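You operate a simulated robot arm through the tools that you are given. There is no shell and no other tool.

Carry out the task below with a simulated two-armed robot. There is one attempt and no reset: what you move stays moved.

JOB
Lock the orange lid in the nest, feed out gasket, roll it into the open groove and release the lid.
Fine: put the roller back. Set down upright: roller with the red grip. A coat counts when it lies all over at full strength: go over it till it gets no stronger.

Only the result counts: the job must be done as asked and must still hold three seconds after the hand-in. Knocking over, shifting, dropping, spilling or breaking anything else fails it. Lids that push on must go on centred and level and be pressed home; caps that screw on are set level and turned clockwise until they are tight.

ROBOT AND FRAMES
Two 7-joint arms with two-finger parallel grippers on one trunk that stands fixed in place. Base frame: the origin is at the foot of the trunk, x ahead of it, y to its left, z up; the work surface is at about z = 740. Lengths are in mm, angles in rad, forces in N, time in s.
The left shoulder is at [80, 131, 947], the right one opposite. With the tool pointing down near the work surface each hand reaches from about 400 to 860 mm from the base axis, measured 20 degrees to its own side. Payload 1.57 kg a hand.
Tool frame (each hand has its own): the origin (TCP) lies between the finger pads and is the grasp point; the fingertips stand 30 mm ahead of it; z points along the fingers, y is the line along which they close. The gripper opens to 110 mm. The fingers are 24 mm wide and 12 mm thick; the gripper's body (48 by 112 mm) begins 78 mm behind the TCP.
Orientation is that of the tool frame in the base frame, as a unit quaternion [w, x, y, z]. With the fingers straight down and closing along the base's y, the tool's x points along the base's -x, its y along +y and its z along -z.

CONTROLS
- The arms move only by the tool move_arm. It takes "left_motion", "right_motion" or both (then of equal length, played together; a hand with none holds still); each is text: rows parted by semicolons, each of 7 numbers parted by spaces: the closure in counts, from 0 (fully open) to 255 (shut), then the shift along the base's x, y, z in units of 25 mm (1.0 is 25 mm), then the turn, a rotation vector about the base's x, y, z in units of 5 degrees (1.0 is 5 degrees). In form: fingers x y z ax ay az; .... A call has 1 to 20 rows; each row shifts and turns the commanded pose from where the row before left it. A call with a number of a shift or a turn outside -1 to 1 is refused whole. A row lasts 0.2 s, in which the tool goes at most 50 mm and 0.15 rad; a call with a longer step from one row to the next is refused whole, and so is a gripper value outside its range. Where a pose cannot be reached the arm comes as near as it can. A force on the tool above 40 N (or 10 N above the force at the start of the call, whichever is more), or a blocked arm, ends the call early, and 0.2 s more pass. Each finger travels about 108 mm/s and halts on what it meets, pressing with about 21 N; the grip force reading is that of the motor and also rises with nothing between the fingers. The clock runs only during rows and for 0.2 s after the last one: add rows that do not move to give the fingers time. The reply holds the time, the measured pose of the TCP, the force on the tool along the base axes, the opening and the grip force, in the units named above and with some noise, with the torque about the TCP (base axes, N m) and any sound that the robot's microphone picked up.
- Cameras (640 x 400 px; columns grow to the right, rows downward): "scene" is now at [-55.4, -31.2, 1426.7]; the picture's right is [-0.35, -0.94, 0.00], its down [-0.47, 0.18, -0.86] and it looks along [0.81, -0.31, -0.50] (base axes); focal length 310 px, centre (320, 200). "left" rides on the left gripper at [70, -16, -141] in its tool frame; the picture's right is [0.23, 0.97, 0.00], its down [-0.86, 0.20, -0.48] and it looks along [-0.47, 0.11, 0.88] (tool axes); focal length 222 px, centre (320, 200). "right" rides on the right gripper at [70, 16, -141] in its tool frame; the picture's right is [-0.23, 0.97, 0.00], its down [-0.86, -0.20, -0.48] and it looks along [-0.47, -0.11, 0.88] (tool axes); focal length 222 px, centre (320, 200). There is no depth. A picture from a camera that has moved, and an enlarged one, comes with that camera's place and axes in the base frame and with its lens.
- capture(camera): a new picture of that camera. No time passes.
- aim_head(pan, tilt): turns the head with the scene camera to pan (to the left, within 1.902 rad either way) and tilt (down, from -0.506 to 1.204), counted from straight ahead of the robot. It gives what a move gives.
- inspect(camera, box): a new picture of the part [left, top, right, bottom] of that camera's present view, enlarged. No time passes.
- finish_job(): hands the job in; it is judged then, once.

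Nothing tells you positions but the pictures and the camera data. Unless the task says otherwise, let go and move clear before handing in.

The tools are called after "Request:" by a JSON object that holds its "name" and its "arguments". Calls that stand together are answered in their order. move_arm: Moves the arms, as the interface text tells. Its arguments: {"type":"object","properties":{"left_motion":{"type":"string"},"right_motion":{"type":"string"}},"required":[]} The other tools are called the same way: aim_head (pan, tilt) turns the head that bears the scene camera; capture (camera) takes a picture; inspect (camera, box) takes an enlarged picture of a part of a camera's view; finish_job () hands the job in.

At the start:

```text
time: 0.0
left_eef_pos: [506.0, 74.0, 1155.7]
left_orientation: [0.0, 0.0, 1.0, 0.0]
left_force: [0.2, 0.1, 0.8]
left_ft_torque: [0.0, 0.01, 0.01]
left_width: 110.1
left_finger_force: 0.1
right_eef_pos: [463.4, -403.6, 1113.8]
right_orientation: [-0.001, 0.0, 1.0, -0.001]
right_force: [0.8, 0.2, 0.0]
right_ft_torque: [0.03, 0.03, -0.03]
right_width: 109.9
right_finger_force: 0.1
head pan, tilt (commanded): [-0.361, 0.527]
```

scene: 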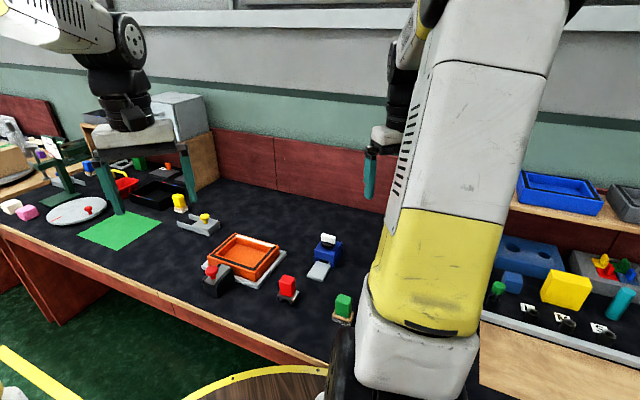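
right: 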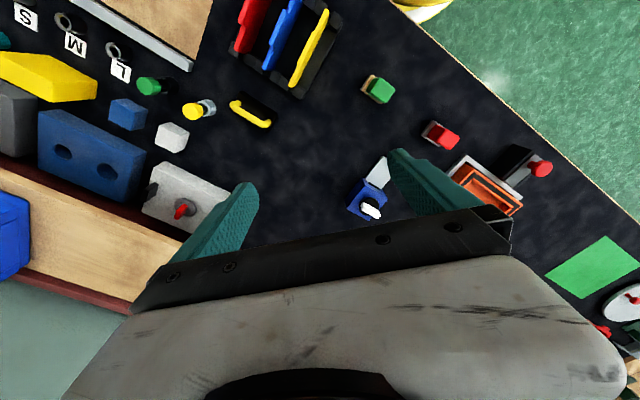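
left: 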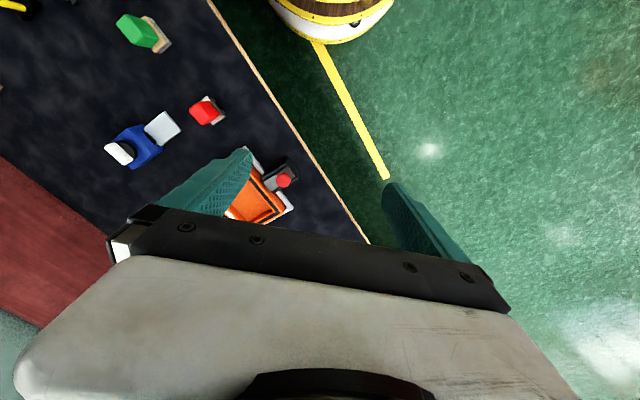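

I see an orange lid in a light nest with a red-knobbed clamp near the front centre of the table, a blue dispenser (probably for gasket), a red-grip block and a green-grip block (rollers), and other things. I'll take enlarged pictures before moving anything.

Request:
{"name": "inspect", "arguments": {"camera": "scene", "box": [170, 180, 370, 330]}}

Request:
{"name": "inspect", "arguments": {"camera": "left", "box": [90, 80, 330, 240]}}

Request:
{"name": "inspect", "arguments": {"camera": "right", "box": [330, 60, 570, 220]}}

Request:
{"name": "inspect", "arguments": {"camera": "scene", "box": [0, 120, 240, 270]}}

```text
2.67 times, centred on (270, 255) of scene
camera zoom: at [-55.4, -31.2, 1426.7], right [-0.35, -0.94, 0.0], down [-0.47, 0.18, -0.86], along [0.81, -0.31, -0.5], focal length 828 px, centre (453, 53)
```

zoom: 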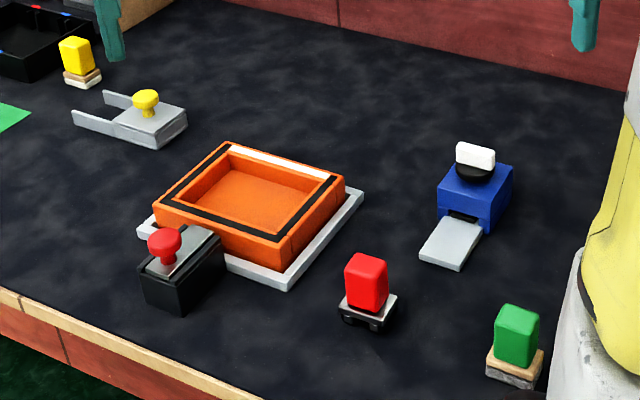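

```text
2.50 times, centred on (210, 160) of left
camera zoom: at [437.2, 57.1, 1297.2], right [-0.23, 0.97, 0.0], down [0.86, 0.2, 0.48], along [0.47, 0.11, -0.88], focal length 555 px, centre (595, 300)
```

zoom: 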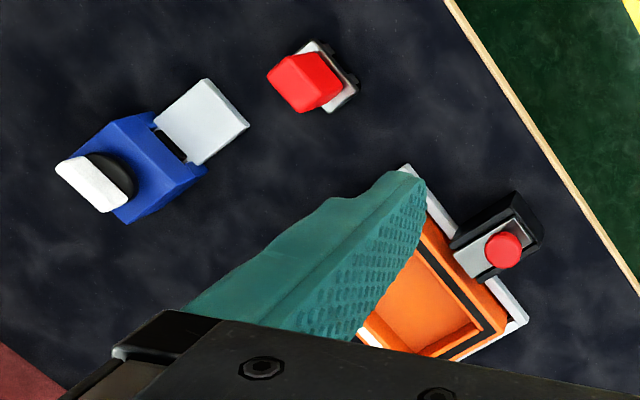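

```text
2.50 times, centred on (450, 140) of right
camera zoom: at [394.4, -386.8, 1254.9], right [0.23, 0.97, 0.0], down [0.86, -0.2, 0.48], along [0.47, -0.11, -0.88], focal length 555 px, centre (-5, 350)
```

zoom: 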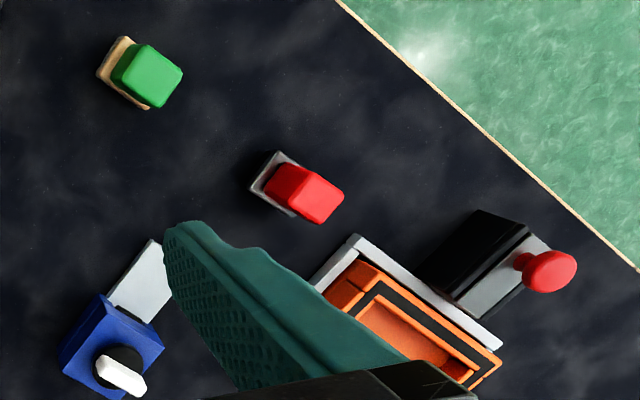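

```text
2.67 times, centred on (120, 195) of scene
camera zoom: at [-55.4, -31.2, 1426.7], right [-0.35, -0.94, 0.0], down [-0.47, 0.18, -0.86], along [0.81, -0.31, -0.5], focal length 828 px, centre (853, 213)
```

zoom: 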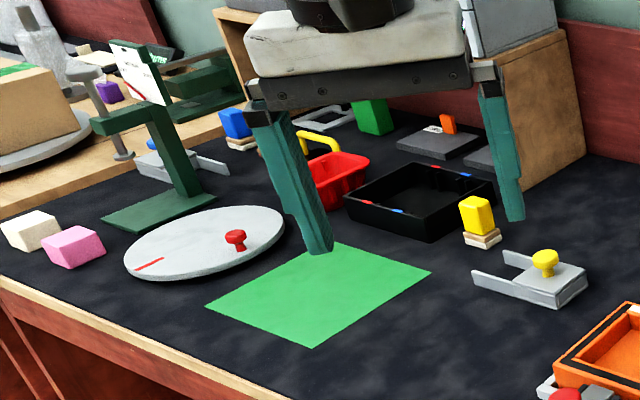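

The scene shows a clamp block with a red sliding knob next to the orange lid, a red-grip roller at about (555, -170), and a blue dispenser with a knob and a plate at about (700, -350). I'll bring both hand cameras above the work area, staying high, for better views.

Request:
{"name": "move_arm", "arguments": {"left_motion": "0 0.9 -0.42 -0.42 0 0 0; 0 0.9 -0.42 -0.42 0 0 0; 0 0.9 -0.42 -0.42 0 0 0; 0 0.9 -0.42 -0.42 0 0 0; 0 0.9 -0.42 -0.42 0 0 0; 0 0.9 -0.42 -0.42 0 0 0; 0 0.9 -0.42 -0.42 0 0 0; 0 0.9 -0.42 -0.42 0 0 0; 0 0.9 -0.42 -0.42 0 0 0; 0 0.9 -0.42 -0.42 0 0 0; 0 0 0 0 0 0 0", "right_motion": "0 0.55 0.3 -0.46 0 0 0; 0 0.55 0.3 -0.46 0 0 0; 0 0.55 0.3 -0.46 0 0 0; 0 0.55 0.3 -0.46 0 0 0; 0 0.55 0.3 -0.46 0 0 0; 0 0.55 0.3 -0.46 0 0 0; 0 0.55 0.3 -0.46 0 0 0; 0 0.55 0.3 -0.46 0 0 0; 0 0.55 0.3 -0.46 0 0 0; 0 0.55 0.3 -0.46 0 0 0; 0 0 0 0 0 0 0"}}

Request:
{"name": "capture", "arguments": {"camera": "left"}}

Request:
{"name": "capture", "arguments": {"camera": "right"}}

Request:
{"name": "capture", "arguments": {"camera": "scene"}}

```text
time: 2.4
left_eef_pos: [732.0, -32.4, 1049.5]
left_orientation: [0.0, 0.0, 1.0, 0.0]
left_force: [0.2, 0.0, -0.2]
left_ft_torque: [0.0, -0.01, 0.03]
left_width: 110.2
left_finger_force: 0.0
right_eef_pos: [602.2, -327.7, 997.7]
right_orientation: [0.0, 0.001, 1.0, 0.0]
right_force: [-0.9, -1.0, 0.6]
right_ft_torque: [-0.02, 0.05, 0.0]
right_width: 110.3
right_finger_force: 0.0
head pan, tilt (commanded): [-0.361, 0.527]
```

```text
taken
camera left: at [663.0, -48.4, 1190.9], right [-0.23, 0.97, 0.0], down [0.86, 0.2, 0.48], along [0.47, 0.11, -0.88], focal length 222 px, centre (320, 200)
```

left: 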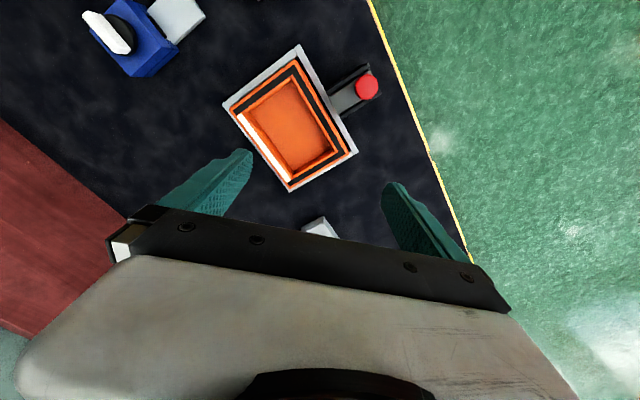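

```text
taken
camera right: at [531.9, -311.1, 1139.2], right [0.23, 0.97, 0.0], down [0.85, -0.2, 0.48], along [0.47, -0.11, -0.88], focal length 222 px, centre (320, 200)
```

right: 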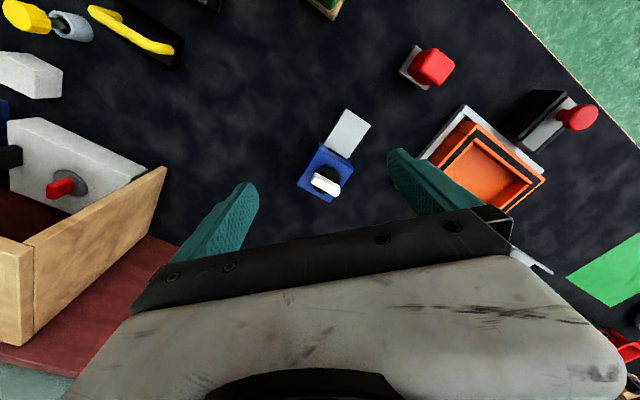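

```text
taken
camera scene: at [-55.3, -31.2, 1426.7], right [-0.35, -0.94, 0.0], down [-0.47, 0.18, -0.86], along [0.81, -0.31, -0.5], focal length 310 px, centre (320, 200)
```

scene: 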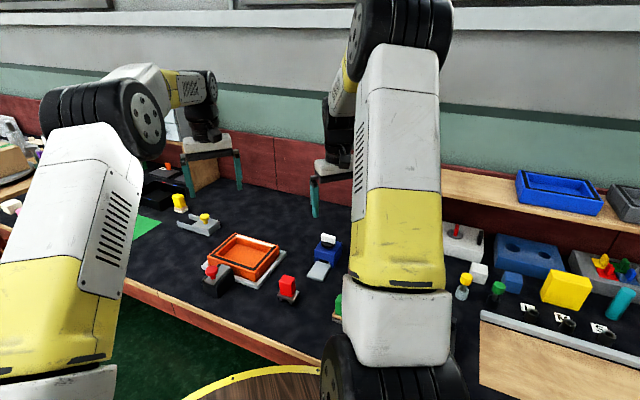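

Request:
{"name": "inspect", "arguments": {"camera": "left", "box": [200, 30, 400, 210]}}

Request:
{"name": "inspect", "arguments": {"camera": "right", "box": [280, 30, 480, 210]}}

Request:
{"name": "inspect", "arguments": {"camera": "left", "box": [70, 0, 230, 90]}}

Request:
{"name": "inspect", "arguments": {"camera": "scene", "box": [195, 225, 355, 325]}}

```text
2.22 times, centred on (300, 120) of left
camera zoom: at [663.0, -48.4, 1190.9], right [-0.23, 0.97, 0.0], down [0.86, 0.2, 0.48], along [0.47, 0.11, -0.88], focal length 494 px, centre (364, 378)
```

zoom: 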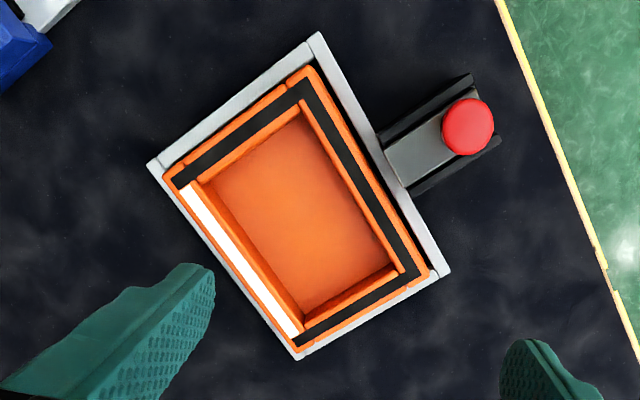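

```text
2.22 times, centred on (380, 120) of right
camera zoom: at [531.9, -311.1, 1139.2], right [0.23, 0.97, 0.0], down [0.85, -0.2, 0.48], along [0.47, -0.11, -0.88], focal length 494 px, centre (187, 378)
```

zoom: 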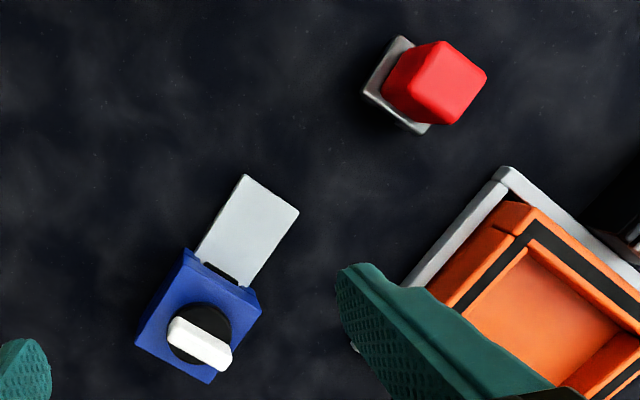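

```text
4.00 times, centred on (150, 45) of left
camera zoom: at [663.0, -48.4, 1190.9], right [-0.23, 0.97, 0.0], down [0.86, 0.2, 0.48], along [0.47, 0.11, -0.88], focal length 888 px, centre (1000, 820)
```

zoom: 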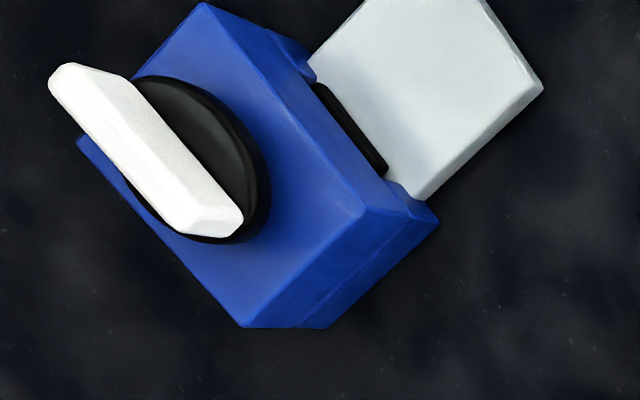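

```text
4.00 times, centred on (275, 275) of scene
camera zoom: at [-55.3, -31.2, 1426.7], right [-0.35, -0.94, 0.0], down [-0.47, 0.18, -0.86], along [0.81, -0.31, -0.5], focal length 1241 px, centre (500, -100)
```

zoom: 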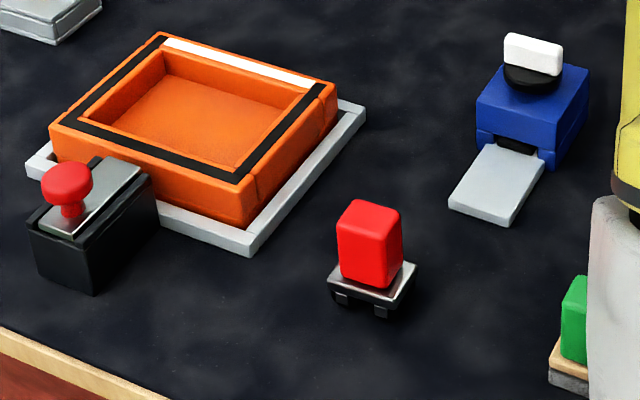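

The lid sits in its nest rotated about 45°. Black gasket fills three sides of the rim groove, and the far side at about (747, -169) to (849, -67) is white, so that is the open groove. The clamp knob is near (659, 21, 822) and the dispenser knob near (666, -332, 830). Next I'll look closely at the roller with the right camera and at the clamp with the left.

Request:
{"name": "move_arm", "arguments": {"right_motion": "0 0.065 0.71 -0.545 0 0 0; 0 0.065 0.71 -0.545 0 0 0; 0 0.065 0.71 -0.545 0 0 0; 0 0.065 0.71 -0.545 0 0 0; 0 0.065 0.71 -0.545 0 0 0; 0 0.065 0.71 -0.545 0 0 0; 0 0.065 0.71 -0.545 0 0 0; 0 0.065 0.71 -0.545 0 0 0; 0 0 0 0 0 0 0"}}

Request:
{"name": "capture", "arguments": {"camera": "right"}}

Request:
{"name": "inspect", "arguments": {"camera": "left", "box": [290, 40, 410, 120]}}

Request:
{"name": "inspect", "arguments": {"camera": "scene", "box": [195, 250, 315, 325]}}

```text
time: 4.4
left_eef_pos: [732.4, -31.7, 1049.9]
left_orientation: [-0.001, 0.0, 1.0, 0.0]
left_force: [0.4, -0.4, 0.2]
left_ft_torque: [0.0, -0.01, 0.02]
left_width: 109.7
left_finger_force: 0.0
right_eef_pos: [614.8, -186.8, 888.6]
right_orientation: [-0.001, 0.0, 1.0, 0.0]
right_force: [-0.8, 0.2, -0.4]
right_ft_torque: [-0.01, 0.01, 0.0]
right_width: 109.9
right_finger_force: 0.0
head pan, tilt (commanded): [-0.361, 0.527]
```

```text
taken
camera right: at [544.7, -169.7, 1030.5], right [0.23, 0.97, 0.0], down [0.86, -0.2, 0.48], along [0.47, -0.11, -0.88], focal length 222 px, centre (320, 200)
```

right: 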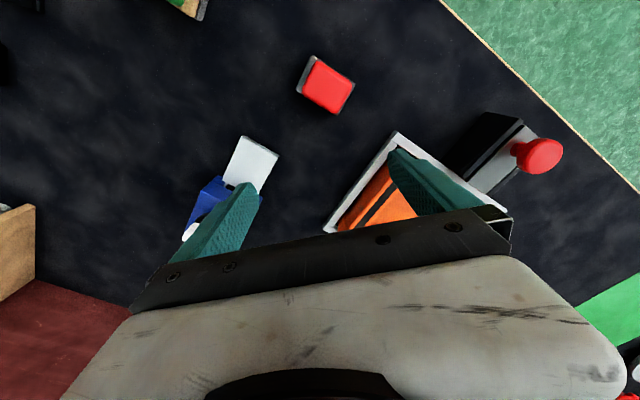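

```text
5.00 times, centred on (350, 80) of left
camera zoom: at [662.9, -48.3, 1191.0], right [-0.23, 0.97, 0.0], down [0.86, 0.2, 0.48], along [0.47, 0.11, -0.88], focal length 1111 px, centre (170, 800)
```

zoom: 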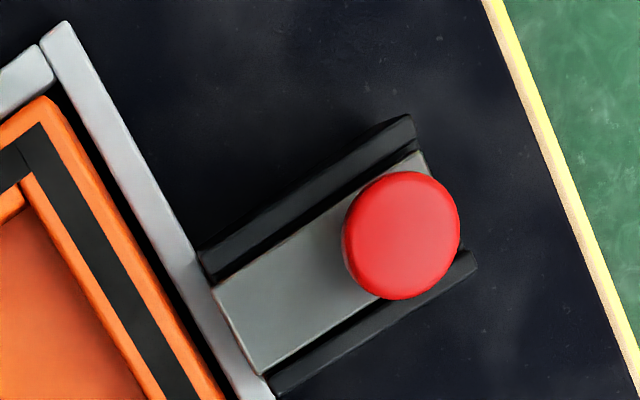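

```text
5.33 times, centred on (255, 288) of scene
camera zoom: at [-55.3, -31.2, 1426.7], right [-0.35, -0.94, 0.0], down [-0.47, 0.18, -0.86], along [0.81, -0.31, -0.5], focal length 1655 px, centre (667, -267)
```

zoom: 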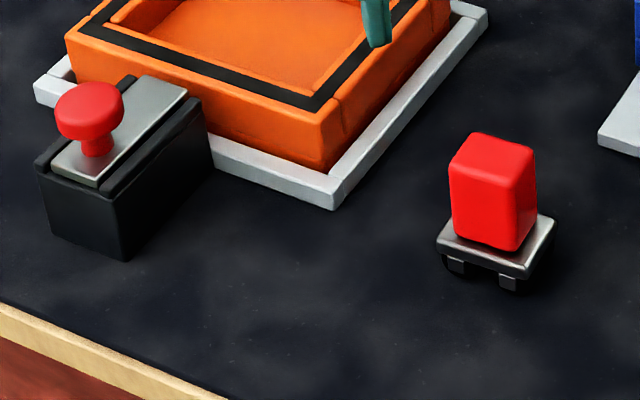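

The roller stands at about (555, -170). I'll zoom in on it to get its exact pose and its grip and plate dimensions.

Request:
{"name": "inspect", "arguments": {"camera": "right", "box": [280, 35, 380, 135]}}

Request:
{"name": "inspect", "arguments": {"camera": "scene", "box": [265, 265, 315, 310]}}

Request:
{"name": "inspect", "arguments": {"camera": "right", "box": [170, 120, 330, 250]}}

```text
4.00 times, centred on (330, 85) of right
camera zoom: at [544.7, -169.7, 1030.5], right [0.23, 0.97, 0.0], down [0.86, -0.2, 0.48], along [0.47, -0.11, -0.88], focal length 888 px, centre (280, 660)
```

zoom: 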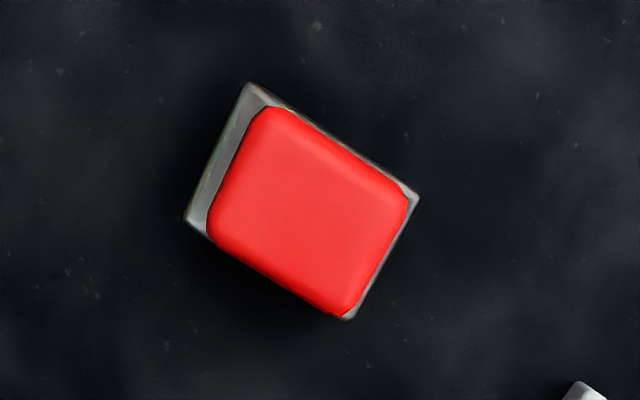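

```text
8.89 times, centred on (290, 288) of scene
camera zoom: at [-55.3, -31.2, 1426.7], right [-0.35, -0.94, 0.0], down [-0.47, 0.18, -0.86], along [0.81, -0.31, -0.5], focal length 2758 px, centre (587, -578)
```

zoom: 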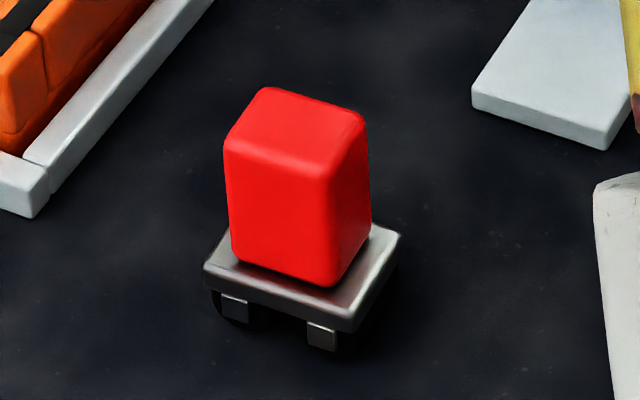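

```text
3.08 times, centred on (250, 185) of right
camera zoom: at [544.7, -169.7, 1030.5], right [0.23, 0.97, 0.0], down [0.86, -0.2, 0.48], along [0.47, -0.11, -0.88], focal length 684 px, centre (535, 246)
```

zoom: 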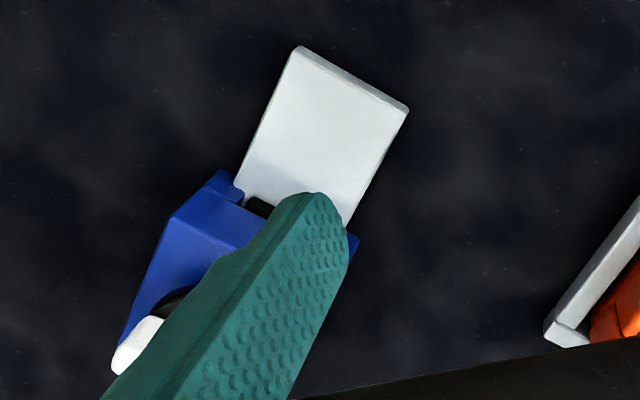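

The roller's plate (about 52 × 38 mm) is centred near (554, -166) with its long side at 45°, and its grip is about 40 × 30 mm with its top near z = 818. First I'll lock the lid with the left hand, so I'm turning it 45° above the clamp knob at (659, 21) to check alignment.

Request:
{"name": "move_arm", "arguments": {"left_motion": "100 -0.326 0.2364 -0.666 0 0 1; 100 -0.326 0.2364 -0.666 0 0 1; 100 -0.326 0.2364 -0.666 0 0 1; 100 -0.326 0.2364 -0.666 0 0 1; 100 -0.326 0.2364 -0.666 0 0 1; 100 -0.326 0.2364 -0.666 0 0 1; 100 -0.326 0.2364 -0.666 0 0 1; 100 -0.326 0.2364 -0.666 0 0 1; 100 -0.326 0.2364 -0.666 0 0 1; 100 0 0 0 0 0 0; 100 0 0 0 0 0 0"}}

Request:
{"name": "capture", "arguments": {"camera": "left"}}

Request:
{"name": "capture", "arguments": {"camera": "right"}}

Request:
{"name": "inspect", "arguments": {"camera": "scene", "box": [155, 215, 315, 315]}}

```text
time: 6.8
left_eef_pos: [657.0, 21.0, 899.9]
left_orientation: [0.0, -0.382, 0.924, 0.0]
left_force: [0.8, -0.3, 0.1]
left_ft_torque: [0.01, 0.02, -0.02]
left_width: 67.0
left_finger_force: 0.0
right_eef_pos: [614.7, -187.1, 888.0]
right_orientation: [0.0, 0.0, 1.0, 0.0]
right_force: [-0.3, -0.8, 0.1]
right_ft_torque: [-0.01, 0.02, -0.03]
right_width: 109.8
right_finger_force: 0.1
head pan, tilt (commanded): [-0.361, 0.527]
```

```text
taken
camera left: at [620.2, -39.9, 1040.9], right [-0.85, 0.53, 0.0], down [0.46, 0.75, 0.48], along [0.25, 0.41, -0.88], focal length 222 px, centre (320, 200)
```

left: 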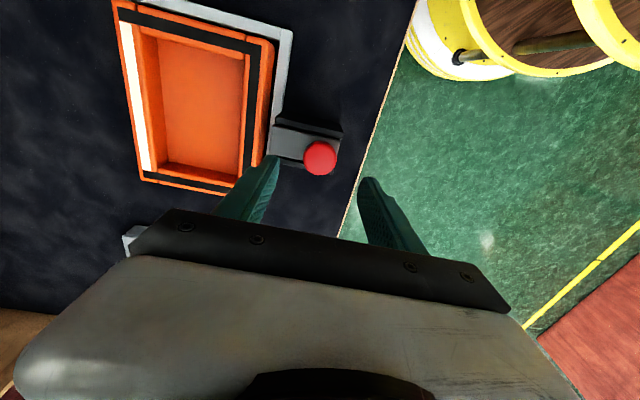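

```text
taken
camera right: at [544.7, -169.9, 1030.8], right [0.23, 0.97, 0.0], down [0.86, -0.2, 0.48], along [0.47, -0.11, -0.88], focal length 222 px, centre (320, 200)
```

right: 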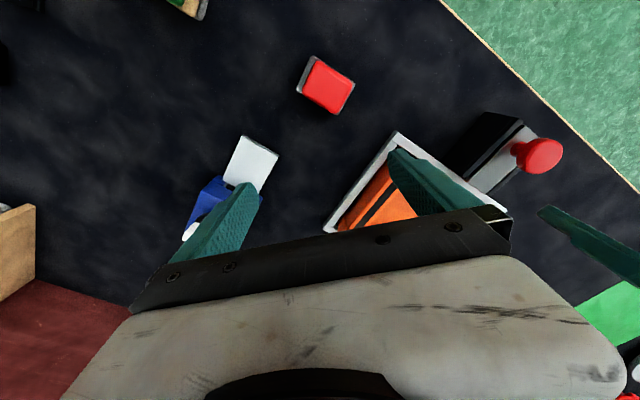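

```text
4.00 times, centred on (235, 265) of scene
camera zoom: at [-55.3, -31.1, 1426.7], right [-0.35, -0.94, 0.0], down [-0.47, 0.18, -0.86], along [0.81, -0.31, -0.5], focal length 1241 px, centre (660, -60)
```

zoom: 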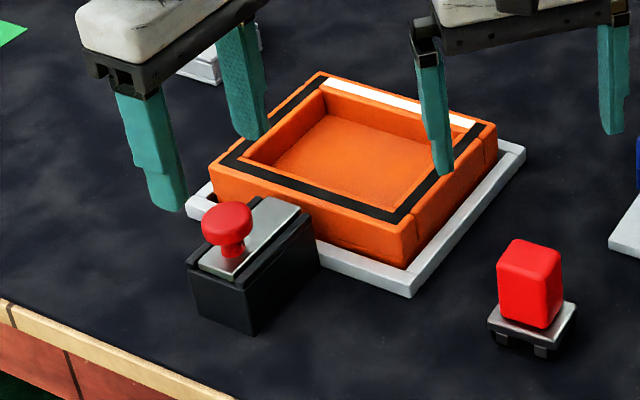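

The left hand is above the clamp knob with the fingers either side of it along the slide direction. I'll lower to z ≈ 832 and close on the knob.

Request:
{"name": "move_arm", "arguments": {"left_motion": "100 0.06 0 -0.9 0 0 0; 100 0 0 -0.9 0 0 0; 100 0 0 -0.9 0 0 0; 100 0 0 0 0 0 0; 255 0 0 0 0 0 0; 255 0 0 0 0 0 0; 255 0 0 0 0 0 0"}}

Request:
{"name": "inspect", "arguments": {"camera": "scene", "box": [155, 215, 315, 315]}}

```text
time: 8.4
left_eef_pos: [658.5, 21.2, 831.0]
left_orientation: [0.0, -0.383, 0.924, 0.001]
left_force: [1.2, 0.7, -2.6]
left_ft_torque: [0.02, -0.07, 0.01]
left_width: 32.7
left_finger_force: 41.2
right_eef_pos: [614.2, -186.5, 889.2]
right_orientation: [0.0, 0.0, 1.0, 0.001]
right_force: [-0.4, 0.4, 0.0]
right_ft_torque: [0.02, 0.02, -0.01]
right_width: 110.1
right_finger_force: 0.1
head pan, tilt (commanded): [-0.361, 0.527]
```

```text
4.00 times, centred on (235, 265) of scene
camera zoom: at [-55.2, -31.1, 1426.7], right [-0.35, -0.94, 0.0], down [-0.47, 0.18, -0.86], along [0.81, -0.31, -0.5], focal length 1241 px, centre (660, -60)
```

zoom: 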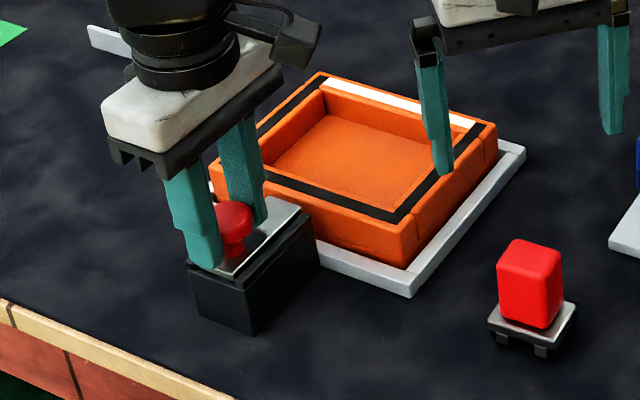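

The knob is gripped (32.7 mm wide). I'll slide it toward the lid in small steps and watch the force.

Request:
{"name": "move_arm", "arguments": {"left_motion": "255 0.15 -0.15 0 0 0 0; 255 0.15 -0.15 0 0 0 0; 255 0.15 -0.15 0 0 0 0; 255 0.15 -0.15 0 0 0 0; 255 0 0 0 0 0 0"}}

Request:
{"name": "inspect", "arguments": {"camera": "scene", "box": [155, 215, 315, 315]}}

```text
time: 9.6
left_eef_pos: [673.3, 6.0, 831.3]
left_orientation: [-0.001, -0.382, 0.924, 0.0]
left_force: [-1.2, 0.6, -27.1]
left_ft_torque: [0.16, -0.05, -0.02]
left_width: 32.8
left_finger_force: 40.9
right_eef_pos: [616.6, -186.9, 888.1]
right_orientation: [-0.001, 0.0, 1.0, 0.0]
right_force: [0.4, -0.3, -0.2]
right_ft_torque: [0.04, -0.02, 0.01]
right_width: 109.7
right_finger_force: 0.0
head pan, tilt (commanded): [-0.361, 0.527]
```

```text
4.00 times, centred on (235, 265) of scene
camera zoom: at [-54.4, -31.1, 1426.7], right [-0.35, -0.94, 0.0], down [-0.47, 0.18, -0.86], along [0.81, -0.31, -0.5], focal length 1241 px, centre (660, -60)
```

zoom: 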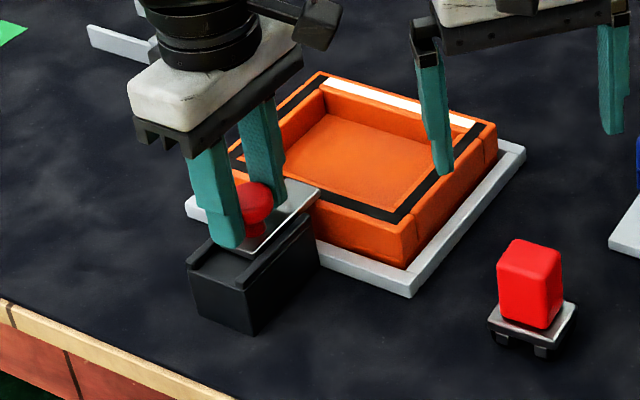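

The bolt has moved about 21 mm toward the lid and now overlaps its rim, but the hand feels 27 N of downward pull. I'll look closer at the bolt before pushing further.

Request:
{"name": "inspect", "arguments": {"camera": "scene", "box": [195, 245, 255, 305]}}

Request:
{"name": "inspect", "arguments": {"camera": "right", "box": [420, 80, 640, 240]}}

Request:
{"name": "inspect", "arguments": {"camera": "left", "box": [100, 0, 400, 200]}}

```text
6.67 times, centred on (225, 275) of scene
camera zoom: at [-54.4, -31.1, 1426.7], right [-0.35, -0.94, 0.0], down [-0.47, 0.18, -0.86], along [0.81, -0.31, -0.5], focal length 2069 px, centre (953, -300)
```

zoom: 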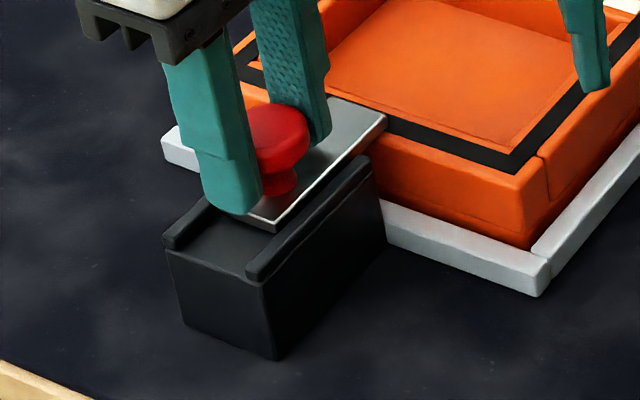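

```text
2.50 times, centred on (530, 160) of right
camera zoom: at [545.3, -170.0, 1030.4], right [0.23, 0.97, 0.0], down [0.86, -0.2, 0.48], along [0.47, -0.11, -0.88], focal length 555 px, centre (-205, 300)
```

zoom: 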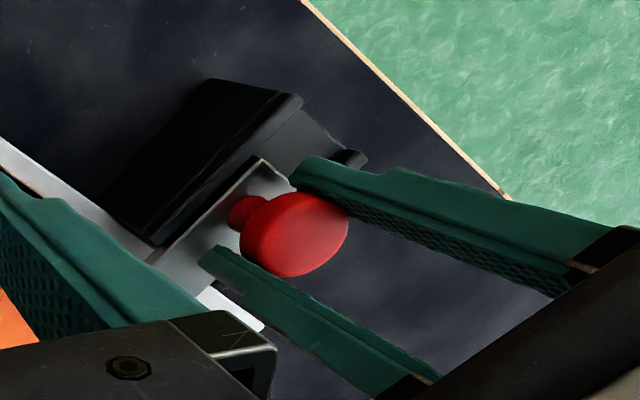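

```text
2.00 times, centred on (250, 100) of left
camera zoom: at [637.2, -54.9, 973.0], right [-0.85, 0.53, 0.0], down [0.47, 0.75, 0.48], along [0.25, 0.41, -0.88], focal length 444 px, centre (460, 400)
```

zoom: 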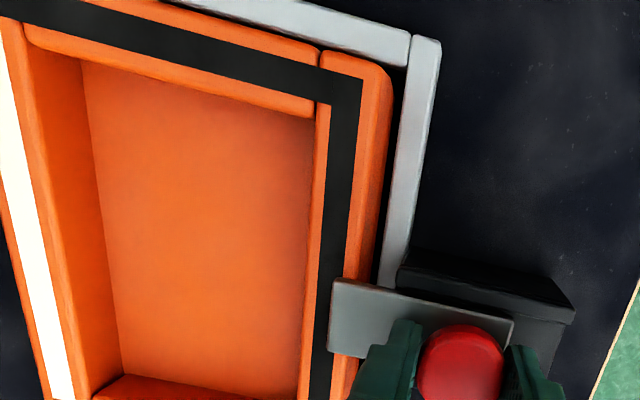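

The bolt lies over the near rim of the lid. I'll relieve the vertical strain slightly and push on to find the end stop.

Request:
{"name": "move_arm", "arguments": {"left_motion": "255 0 0 -0.06 0 0 0; 255 0 0 0 0 0 0"}}

```text
time: 10.2
left_eef_pos: [673.8, 5.4, 831.6]
left_orientation: [-0.001, -0.383, 0.924, 0.0]
left_force: [-2.2, -2.4, -19.8]
left_ft_torque: [-0.42, 0.44, 0.07]
left_width: 32.9
left_finger_force: 40.5
right_eef_pos: [615.0, -186.4, 888.4]
right_orientation: [-0.001, 0.0, 1.0, 0.0]
right_force: [0.2, -0.4, 0.2]
right_ft_torque: [0.0, 0.0, -0.02]
right_width: 110.2
right_finger_force: 0.0
head pan, tilt (commanded): [-0.361, 0.527]
```

Request:
{"name": "move_arm", "arguments": {"left_motion": "255 0 0 -0.08 0 0 0; 255 0.1 -0.1 -0.04 0 0 0; 255 0.1 -0.1 0 0 0 0; 255 0.1 -0.1 0 0 0 0; 255 0 0 0 0 0 0"}}

Request:
{"name": "inspect", "arguments": {"camera": "scene", "box": [195, 245, 255, 305]}}

Request:
{"name": "inspect", "arguments": {"camera": "left", "box": [100, 0, 400, 200]}}

```text
time: 11.4
left_eef_pos: [679.4, 1.4, 829.6]
left_orientation: [0.001, -0.383, 0.924, 0.001]
left_force: [-18.5, 7.3, 30.1]
left_ft_torque: [0.11, 0.37, 0.0]
left_width: 33.2
left_finger_force: 40.8
right_eef_pos: [613.2, -186.6, 889.7]
right_orientation: [0.001, 0.0, 1.0, 0.0]
right_force: [-0.6, 0.6, 0.1]
right_ft_torque: [0.06, 0.0, -0.06]
right_width: 110.0
right_finger_force: 0.1
head pan, tilt (commanded): [-0.361, 0.527]
```

```text
6.67 times, centred on (225, 275) of scene
camera zoom: at [-57.1, -30.8, 1426.6], right [-0.35, -0.94, 0.0], down [-0.47, 0.18, -0.86], along [0.81, -0.31, -0.5], focal length 2069 px, centre (953, -300)
```

zoom: 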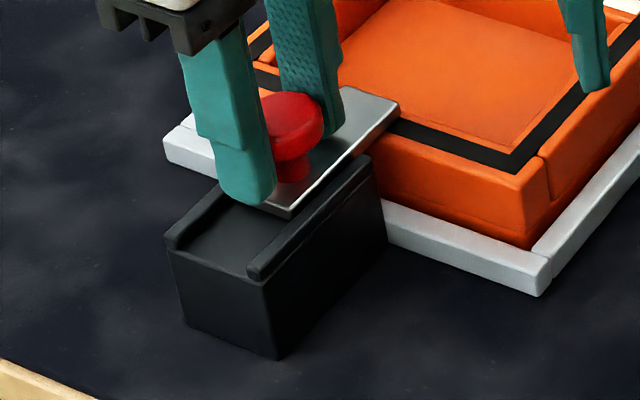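

```text
2.00 times, centred on (250, 100) of left
camera zoom: at [643.3, -60.5, 970.7], right [-0.85, 0.53, 0.0], down [0.46, 0.75, 0.48], along [0.25, 0.41, -0.88], focal length 444 px, centre (460, 400)
```

zoom: 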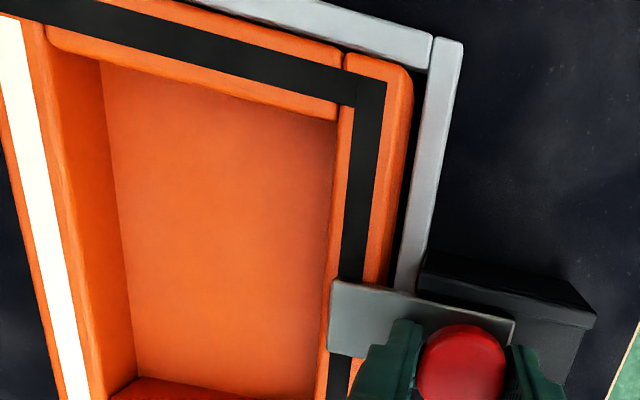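

The bolt now pushes back about 18 N along its slide, so it is probably at its end stop after roughly 29 mm. I'll relieve the vertical force and nudge once more to confirm.

Request:
{"name": "move_arm", "arguments": {"left_motion": "255 0 0 0.07 0 0 0; 255 0.06 -0.06 0 0 0 0; 255 0 0 0 0 0 0"}}

```text
time: 12.2
left_eef_pos: [681.1, -0.1, 829.7]
left_orientation: [-0.002, -0.383, 0.924, 0.003]
left_force: [-25.3, 18.9, 9.6]
left_ft_torque: [0.74, -0.2, -0.13]
left_width: 33.1
left_finger_force: 41.7
right_eef_pos: [615.0, -186.7, 888.4]
right_orientation: [0.0, 0.0, 1.0, 0.001]
right_force: [0.0, 0.3, 0.3]
right_ft_torque: [0.01, 0.01, 0.04]
right_width: 110.1
right_finger_force: 0.0
head pan, tilt (commanded): [-0.361, 0.527]
```

The push-back rose to about 31 N with no more travel, so the bolt is fully home over the rim. I'll relax, open, rise and back the left hand away to the left.

Request:
{"name": "move_arm", "arguments": {"left_motion": "255 -0.07 0.07 0 0 0 0; 100 0 0 0 0 0 0; 100 0 0 0 0 0 0; 100 0 0 0 0 0 0; 100 0 0 0.8 0 0 0; 100 0 0 0.8 0 0 0; 100 0 0 0.8 0 0 0; 100 0 0 0.8 0 0 0; 100 -0.4 0.8 0.4 0 0 0; 100 -0.4 0.8 0.4 0 0 0; 100 -0.4 0.8 0.4 0 0 0; 100 -0.4 0.8 0.4 0 0 0; 100 -0.4 0.8 0.4 0 0 0; 100 -0.4 0.8 0.4 0 0 0; 100 0 0 0 0 0 0"}}

Request:
{"name": "inspect", "arguments": {"camera": "scene", "box": [155, 215, 315, 315]}}

Request:
{"name": "capture", "arguments": {"camera": "right"}}

Request:
{"name": "capture", "arguments": {"camera": "scene"}}

```text
time: 15.4
left_eef_pos: [622.4, 119.3, 971.0]
left_orientation: [0.0, -0.383, 0.924, 0.001]
left_force: [-0.4, -0.3, -0.9]
left_ft_torque: [0.0, -0.03, -0.02]
left_width: 66.9
left_finger_force: 0.0
right_eef_pos: [615.1, -188.3, 889.3]
right_orientation: [0.0, 0.0, 1.0, 0.001]
right_force: [0.3, 1.2, 1.0]
right_ft_torque: [-0.01, 0.02, -0.02]
right_width: 110.0
right_finger_force: 0.0
head pan, tilt (commanded): [-0.361, 0.527]
```

```text
4.00 times, centred on (235, 265) of scene
camera zoom: at [-55.3, -31.1, 1426.7], right [-0.35, -0.94, 0.0], down [-0.47, 0.18, -0.86], along [0.81, -0.31, -0.5], focal length 1241 px, centre (660, -60)
```

zoom: 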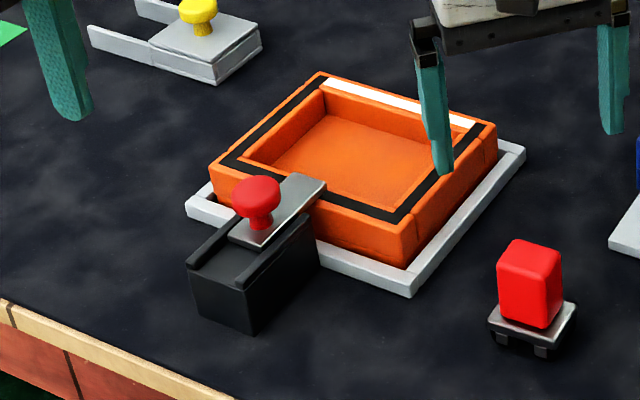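

```text
taken
camera right: at [544.7, -169.9, 1030.8], right [0.23, 0.97, 0.0], down [0.86, -0.2, 0.48], along [0.47, -0.11, -0.88], focal length 222 px, centre (320, 200)
```

right: 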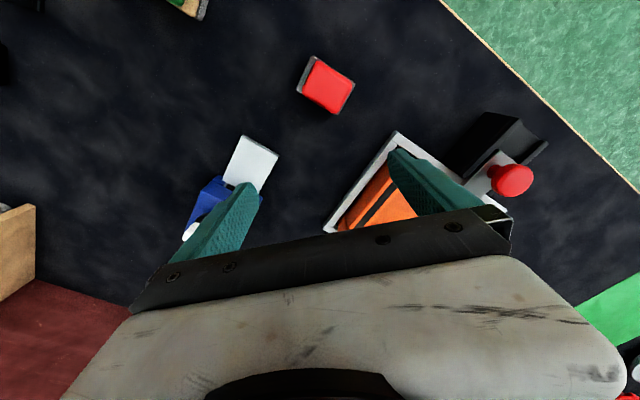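

```text
taken
camera scene: at [-55.3, -31.1, 1426.7], right [-0.35, -0.94, 0.0], down [-0.47, 0.18, -0.86], along [0.81, -0.31, -0.5], focal length 310 px, centre (320, 200)
```

scene: 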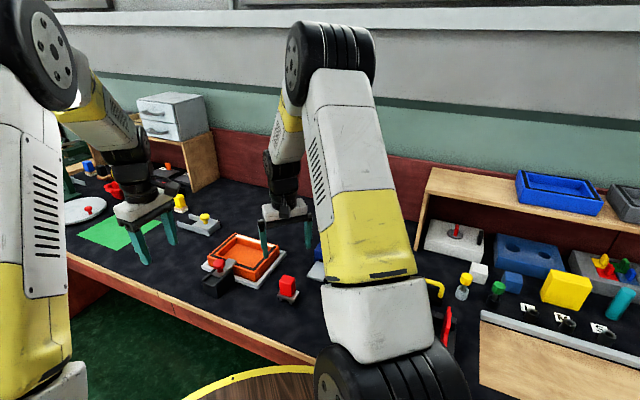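

The lid is locked; the bolt sits over the rim. Now I'll bring the right hand above the dispenser knob to see its bar direction and exact place.

Request:
{"name": "move_arm", "arguments": {"right_motion": "0 0 0 0.9 0 0 0; 0 0.34 -0.96 0.15 0 0 0; 0 0.34 -0.96 0.15 0 0 0; 0 0.34 -0.96 0.15 0 0 0; 0 0.34 -0.96 0.15 0 0 0; 0 0.34 -0.96 0.15 0 0 0; 0 0.34 -0.96 0 0 0 0; 0 0 0 0 0 0 0"}}

Request:
{"name": "inspect", "arguments": {"camera": "right", "box": [220, 50, 420, 230]}}

Request:
{"name": "inspect", "arguments": {"camera": "scene", "box": [270, 220, 350, 290]}}

```text
time: 17.2
left_eef_pos: [622.7, 120.8, 969.7]
left_orientation: [0.001, -0.382, 0.924, 0.0]
left_force: [0.7, 0.1, -0.1]
left_ft_torque: [-0.01, -0.01, -0.02]
left_width: 67.0
left_finger_force: 0.2
right_eef_pos: [665.8, -331.2, 929.8]
right_orientation: [0.0, 0.0, 1.0, 0.0]
right_force: [0.2, 0.0, -0.6]
right_ft_torque: [0.01, -0.01, 0.02]
right_width: 109.9
right_finger_force: 0.1
head pan, tilt (commanded): [-0.361, 0.527]
```

```text
2.22 times, centred on (320, 140) of right
camera zoom: at [595.5, -313.9, 1071.4], right [0.23, 0.97, 0.0], down [0.86, -0.2, 0.48], along [0.47, -0.11, -0.88], focal length 494 px, centre (320, 333)
```

zoom: 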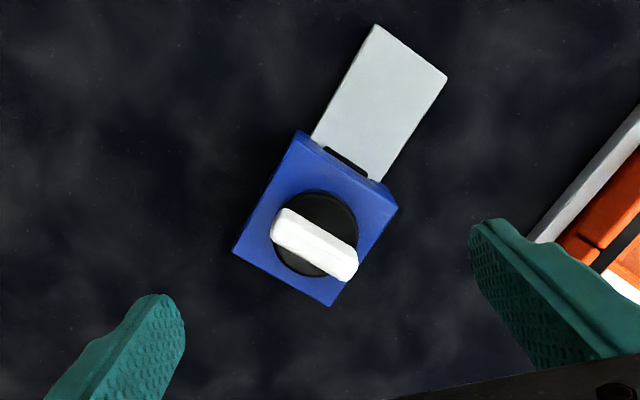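

```text
5.71 times, centred on (310, 255) of scene
camera zoom: at [-55.3, -31.1, 1426.7], right [-0.35, -0.94, 0.0], down [-0.47, 0.18, -0.86], along [0.81, -0.31, -0.5], focal length 1773 px, centre (377, -114)
```

zoom: 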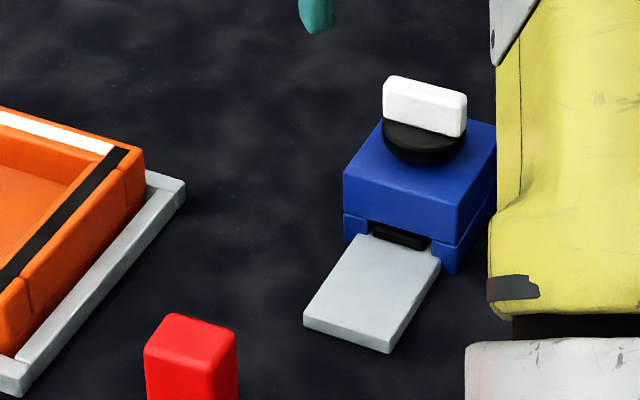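

The dispenser's white bar is at about (676, -336), z 808–832, and points along 45°. The slot opens onto the grey ledge. I'll turn the right hand 45° so the fingers straddle the bar, then check before lowering.

Request:
{"name": "move_arm", "arguments": {"right_motion": "139 0.05 -0.02 0 0 0 1; 139 0.05 -0.02 0 0 0 1; 139 0.05 -0.02 0 0 0 1; 139 0.05 -0.02 0 0 0 1; 139 0.05 -0.02 -0.2 0 0 1; 139 0.05 -0.02 -0.2 0 0 1; 139 0.05 -0.02 -0.2 0 0 1; 139 0.05 -0.02 -0.2 0 0 1; 139 0 -0.02 -0.4 0 0 1; 139 0 0 0 0 0 0; 139 0 0 0 0 0 0"}}

Request:
{"name": "inspect", "arguments": {"camera": "right", "box": [220, 50, 420, 230]}}

Request:
{"name": "inspect", "arguments": {"camera": "scene", "box": [260, 200, 360, 290]}}

```text
time: 19.6
left_eef_pos: [622.8, 119.7, 970.9]
left_orientation: [-0.001, -0.382, 0.924, 0.0]
left_force: [-0.3, 0.4, -0.8]
left_ft_torque: [0.0, -0.03, 0.04]
left_width: 66.8
left_finger_force: 0.1
right_eef_pos: [676.2, -336.2, 900.7]
right_orientation: [0.0, -0.382, 0.924, 0.0]
right_force: [-0.7, -0.2, -0.4]
right_ft_torque: [0.01, -0.01, -0.02]
right_width: 50.2
right_finger_force: 0.0
head pan, tilt (commanded): [-0.361, 0.527]
```

```text
2.22 times, centred on (320, 140) of right
camera zoom: at [615.6, -372.5, 1042.5], right [-0.53, 0.85, 0.0], down [0.75, 0.46, 0.48], along [0.41, 0.25, -0.88], focal length 494 px, centre (320, 333)
```

zoom: 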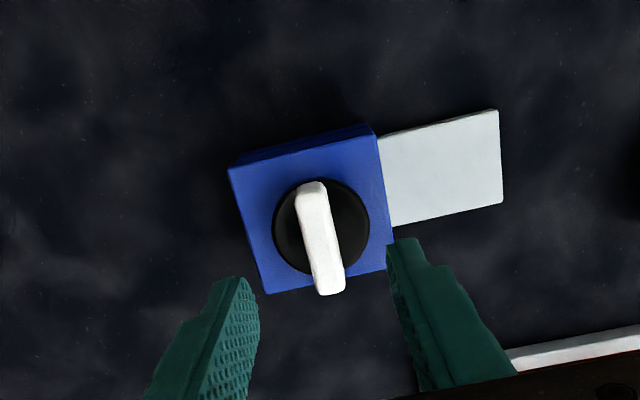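

```text
4.44 times, centred on (310, 245) of scene
camera zoom: at [-55.3, -31.2, 1426.7], right [-0.35, -0.94, 0.0], down [-0.47, 0.18, -0.86], along [0.81, -0.31, -0.5], focal length 1379 px, centre (364, 0)
```

zoom: 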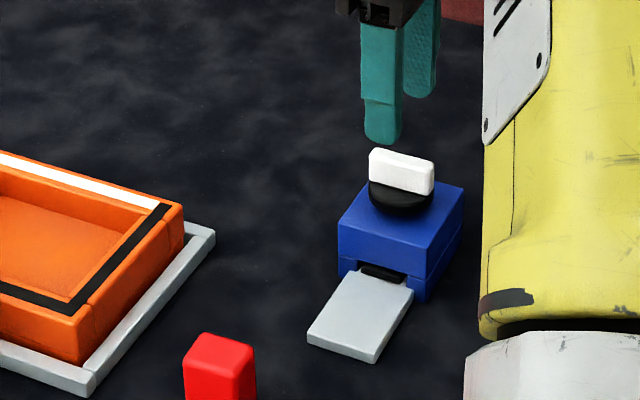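

The fingers straddle the bar with its centre within about 2 mm of the hand's axis. I'll lower to z ≈ 842 and grip the bar.

Request:
{"name": "move_arm", "arguments": {"right_motion": "139 0 0.05 -0.78 0 0 0; 139 0 0 -0.78 0 0 0; 139 0 0 -0.78 0 0 0; 139 0 0 0 0 0 0; 255 0 0 0 0 0 0; 255 0 0 0 0 0 0; 255 0 0 0 0 0 0"}}

Request:
{"name": "inspect", "arguments": {"camera": "scene", "box": [260, 200, 360, 290]}}

```text
time: 21.2
left_eef_pos: [621.4, 120.5, 970.1]
left_orientation: [0.0, -0.383, 0.924, 0.0]
left_force: [0.0, -0.2, 0.3]
left_ft_torque: [0.01, 0.0, -0.01]
left_width: 67.1
left_finger_force: 0.0
right_eef_pos: [677.2, -334.2, 841.3]
right_orientation: [0.0, -0.383, 0.924, 0.0]
right_force: [3.8, -1.7, -3.2]
right_ft_torque: [-0.13, -0.33, 0.01]
right_width: 47.6
right_finger_force: 45.1
head pan, tilt (commanded): [-0.361, 0.527]
```

```text
4.44 times, centred on (310, 245) of scene
camera zoom: at [-55.1, -31.3, 1426.7], right [-0.35, -0.94, 0.0], down [-0.47, 0.18, -0.86], along [0.81, -0.31, -0.5], focal length 1379 px, centre (364, 0)
```

zoom: 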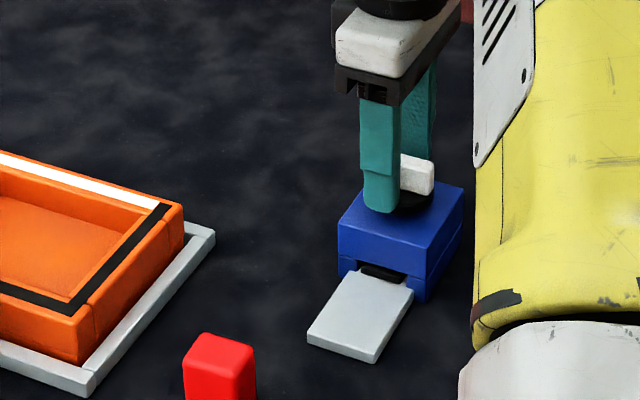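

The fingers closed at 47.6 mm, so they are on the black disc below the bar. I'll open, rise about 9 mm and grip the bar itself.

Request:
{"name": "move_arm", "arguments": {"right_motion": "139 0 0 0 0 0 0; 130 0 0 0 0 0 0; 130 0 0 0.36 0 0 0; 130 0 0 0 0 0 0; 255 0 0 0 0 0 0; 255 0 0 0 0 0 0; 255 0 0 0 0 0 0; 255 0 0 0 0 0 0"}}

Request:
{"name": "inspect", "arguments": {"camera": "right", "box": [220, 50, 420, 230]}}

Request:
{"name": "inspect", "arguments": {"camera": "scene", "box": [260, 200, 360, 290]}}

```text
time: 23.0
left_eef_pos: [622.9, 119.1, 970.1]
left_orientation: [-0.001, -0.383, 0.924, 0.0]
left_force: [0.2, -0.4, 0.0]
left_ft_torque: [0.02, 0.02, -0.02]
left_width: 67.1
left_finger_force: 0.2
right_eef_pos: [677.0, -334.5, 851.8]
right_orientation: [0.0, -0.383, 0.924, 0.001]
right_force: [3.7, -0.4, -0.1]
right_ft_torque: [0.0, -0.04, 0.02]
right_width: 13.9
right_finger_force: 30.2
head pan, tilt (commanded): [-0.361, 0.527]
```

```text
2.22 times, centred on (320, 140) of right
camera zoom: at [616.1, -370.9, 992.6], right [-0.53, 0.85, 0.0], down [0.75, 0.46, 0.48], along [0.41, 0.25, -0.88], focal length 494 px, centre (320, 333)
```

zoom: 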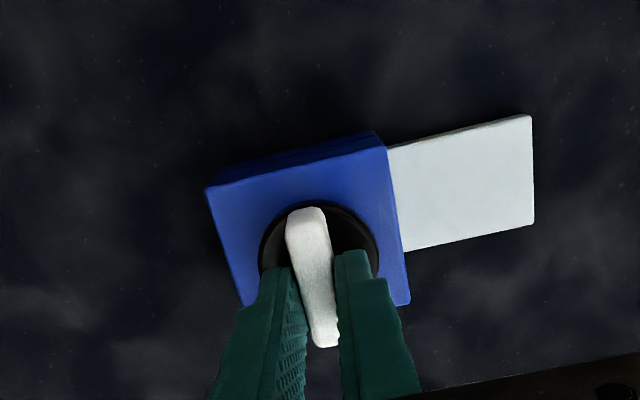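

```text
4.44 times, centred on (310, 245) of scene
camera zoom: at [-55.2, -31.2, 1426.7], right [-0.35, -0.94, 0.0], down [-0.47, 0.18, -0.86], along [0.81, -0.31, -0.5], focal length 1379 px, centre (364, 0)
```

zoom: 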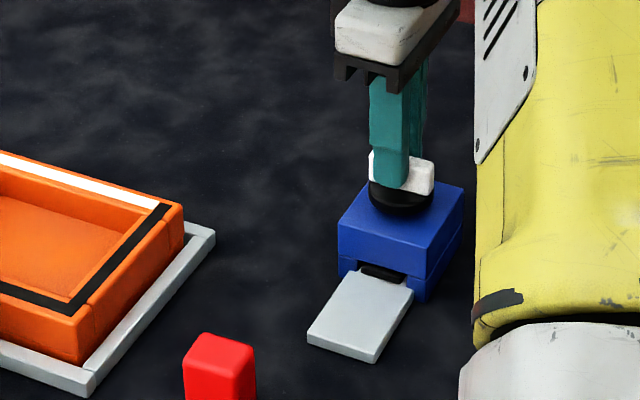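

The bar is held (13.9 mm). I'll turn it clockwise by 30° and watch torque, sound and the ledge.

Request:
{"name": "move_arm", "arguments": {"right_motion": "255 0 0 0 0 0 -1; 255 0 0 0 0 0 -1; 255 0 0 0 0 0 -1; 255 0 0 0 0 0 -1; 255 0 0 0 0 0 -1; 255 0 0 0 0 0 -1; 255 0 0 0 0 0 0"}}

Request:
{"name": "inspect", "arguments": {"camera": "right", "box": [220, 50, 420, 230]}}

Request:
{"name": "inspect", "arguments": {"camera": "scene", "box": [260, 200, 360, 290]}}

```text
time: 24.6
left_eef_pos: [623.2, 118.6, 969.4]
left_orientation: [0.0, -0.382, 0.924, 0.001]
left_force: [0.0, 1.0, -0.5]
left_ft_torque: [0.01, 0.01, 0.01]
left_width: 66.9
left_finger_force: 0.0
right_eef_pos: [677.4, -335.8, 851.3]
right_orientation: [0.002, -0.129, 0.992, -0.001]
right_force: [24.2, -11.0, -4.0]
right_ft_torque: [-0.2, -0.07, 0.07]
right_width: 13.7
right_finger_force: 30.7
head pan, tilt (commanded): [-0.361, 0.527]
```

```text
2.22 times, centred on (320, 140) of right
camera zoom: at [605.4, -336.5, 992.4], right [-0.03, 1.0, 0.0], down [0.88, 0.03, 0.48], along [0.48, 0.01, -0.88], focal length 494 px, centre (320, 333)
```

zoom: 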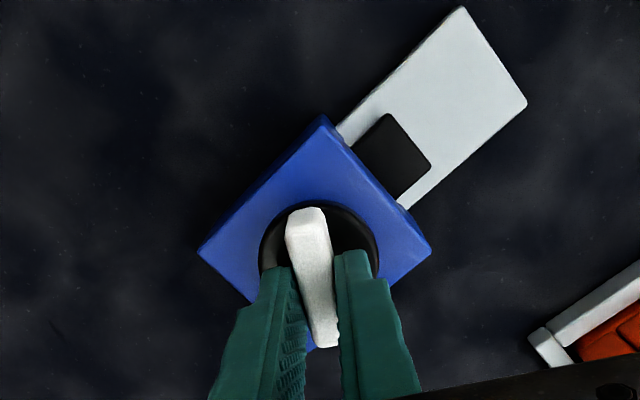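

```text
4.44 times, centred on (310, 245) of scene
camera zoom: at [-54.1, -31.7, 1426.7], right [-0.35, -0.94, 0.0], down [-0.47, 0.18, -0.86], along [0.81, -0.31, -0.5], focal length 1379 px, centre (364, 0)
```

zoom: 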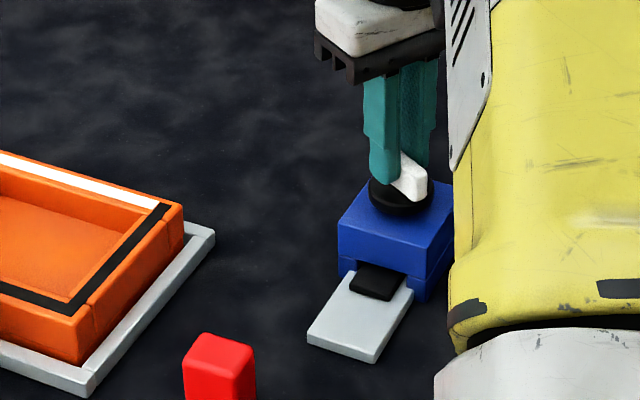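

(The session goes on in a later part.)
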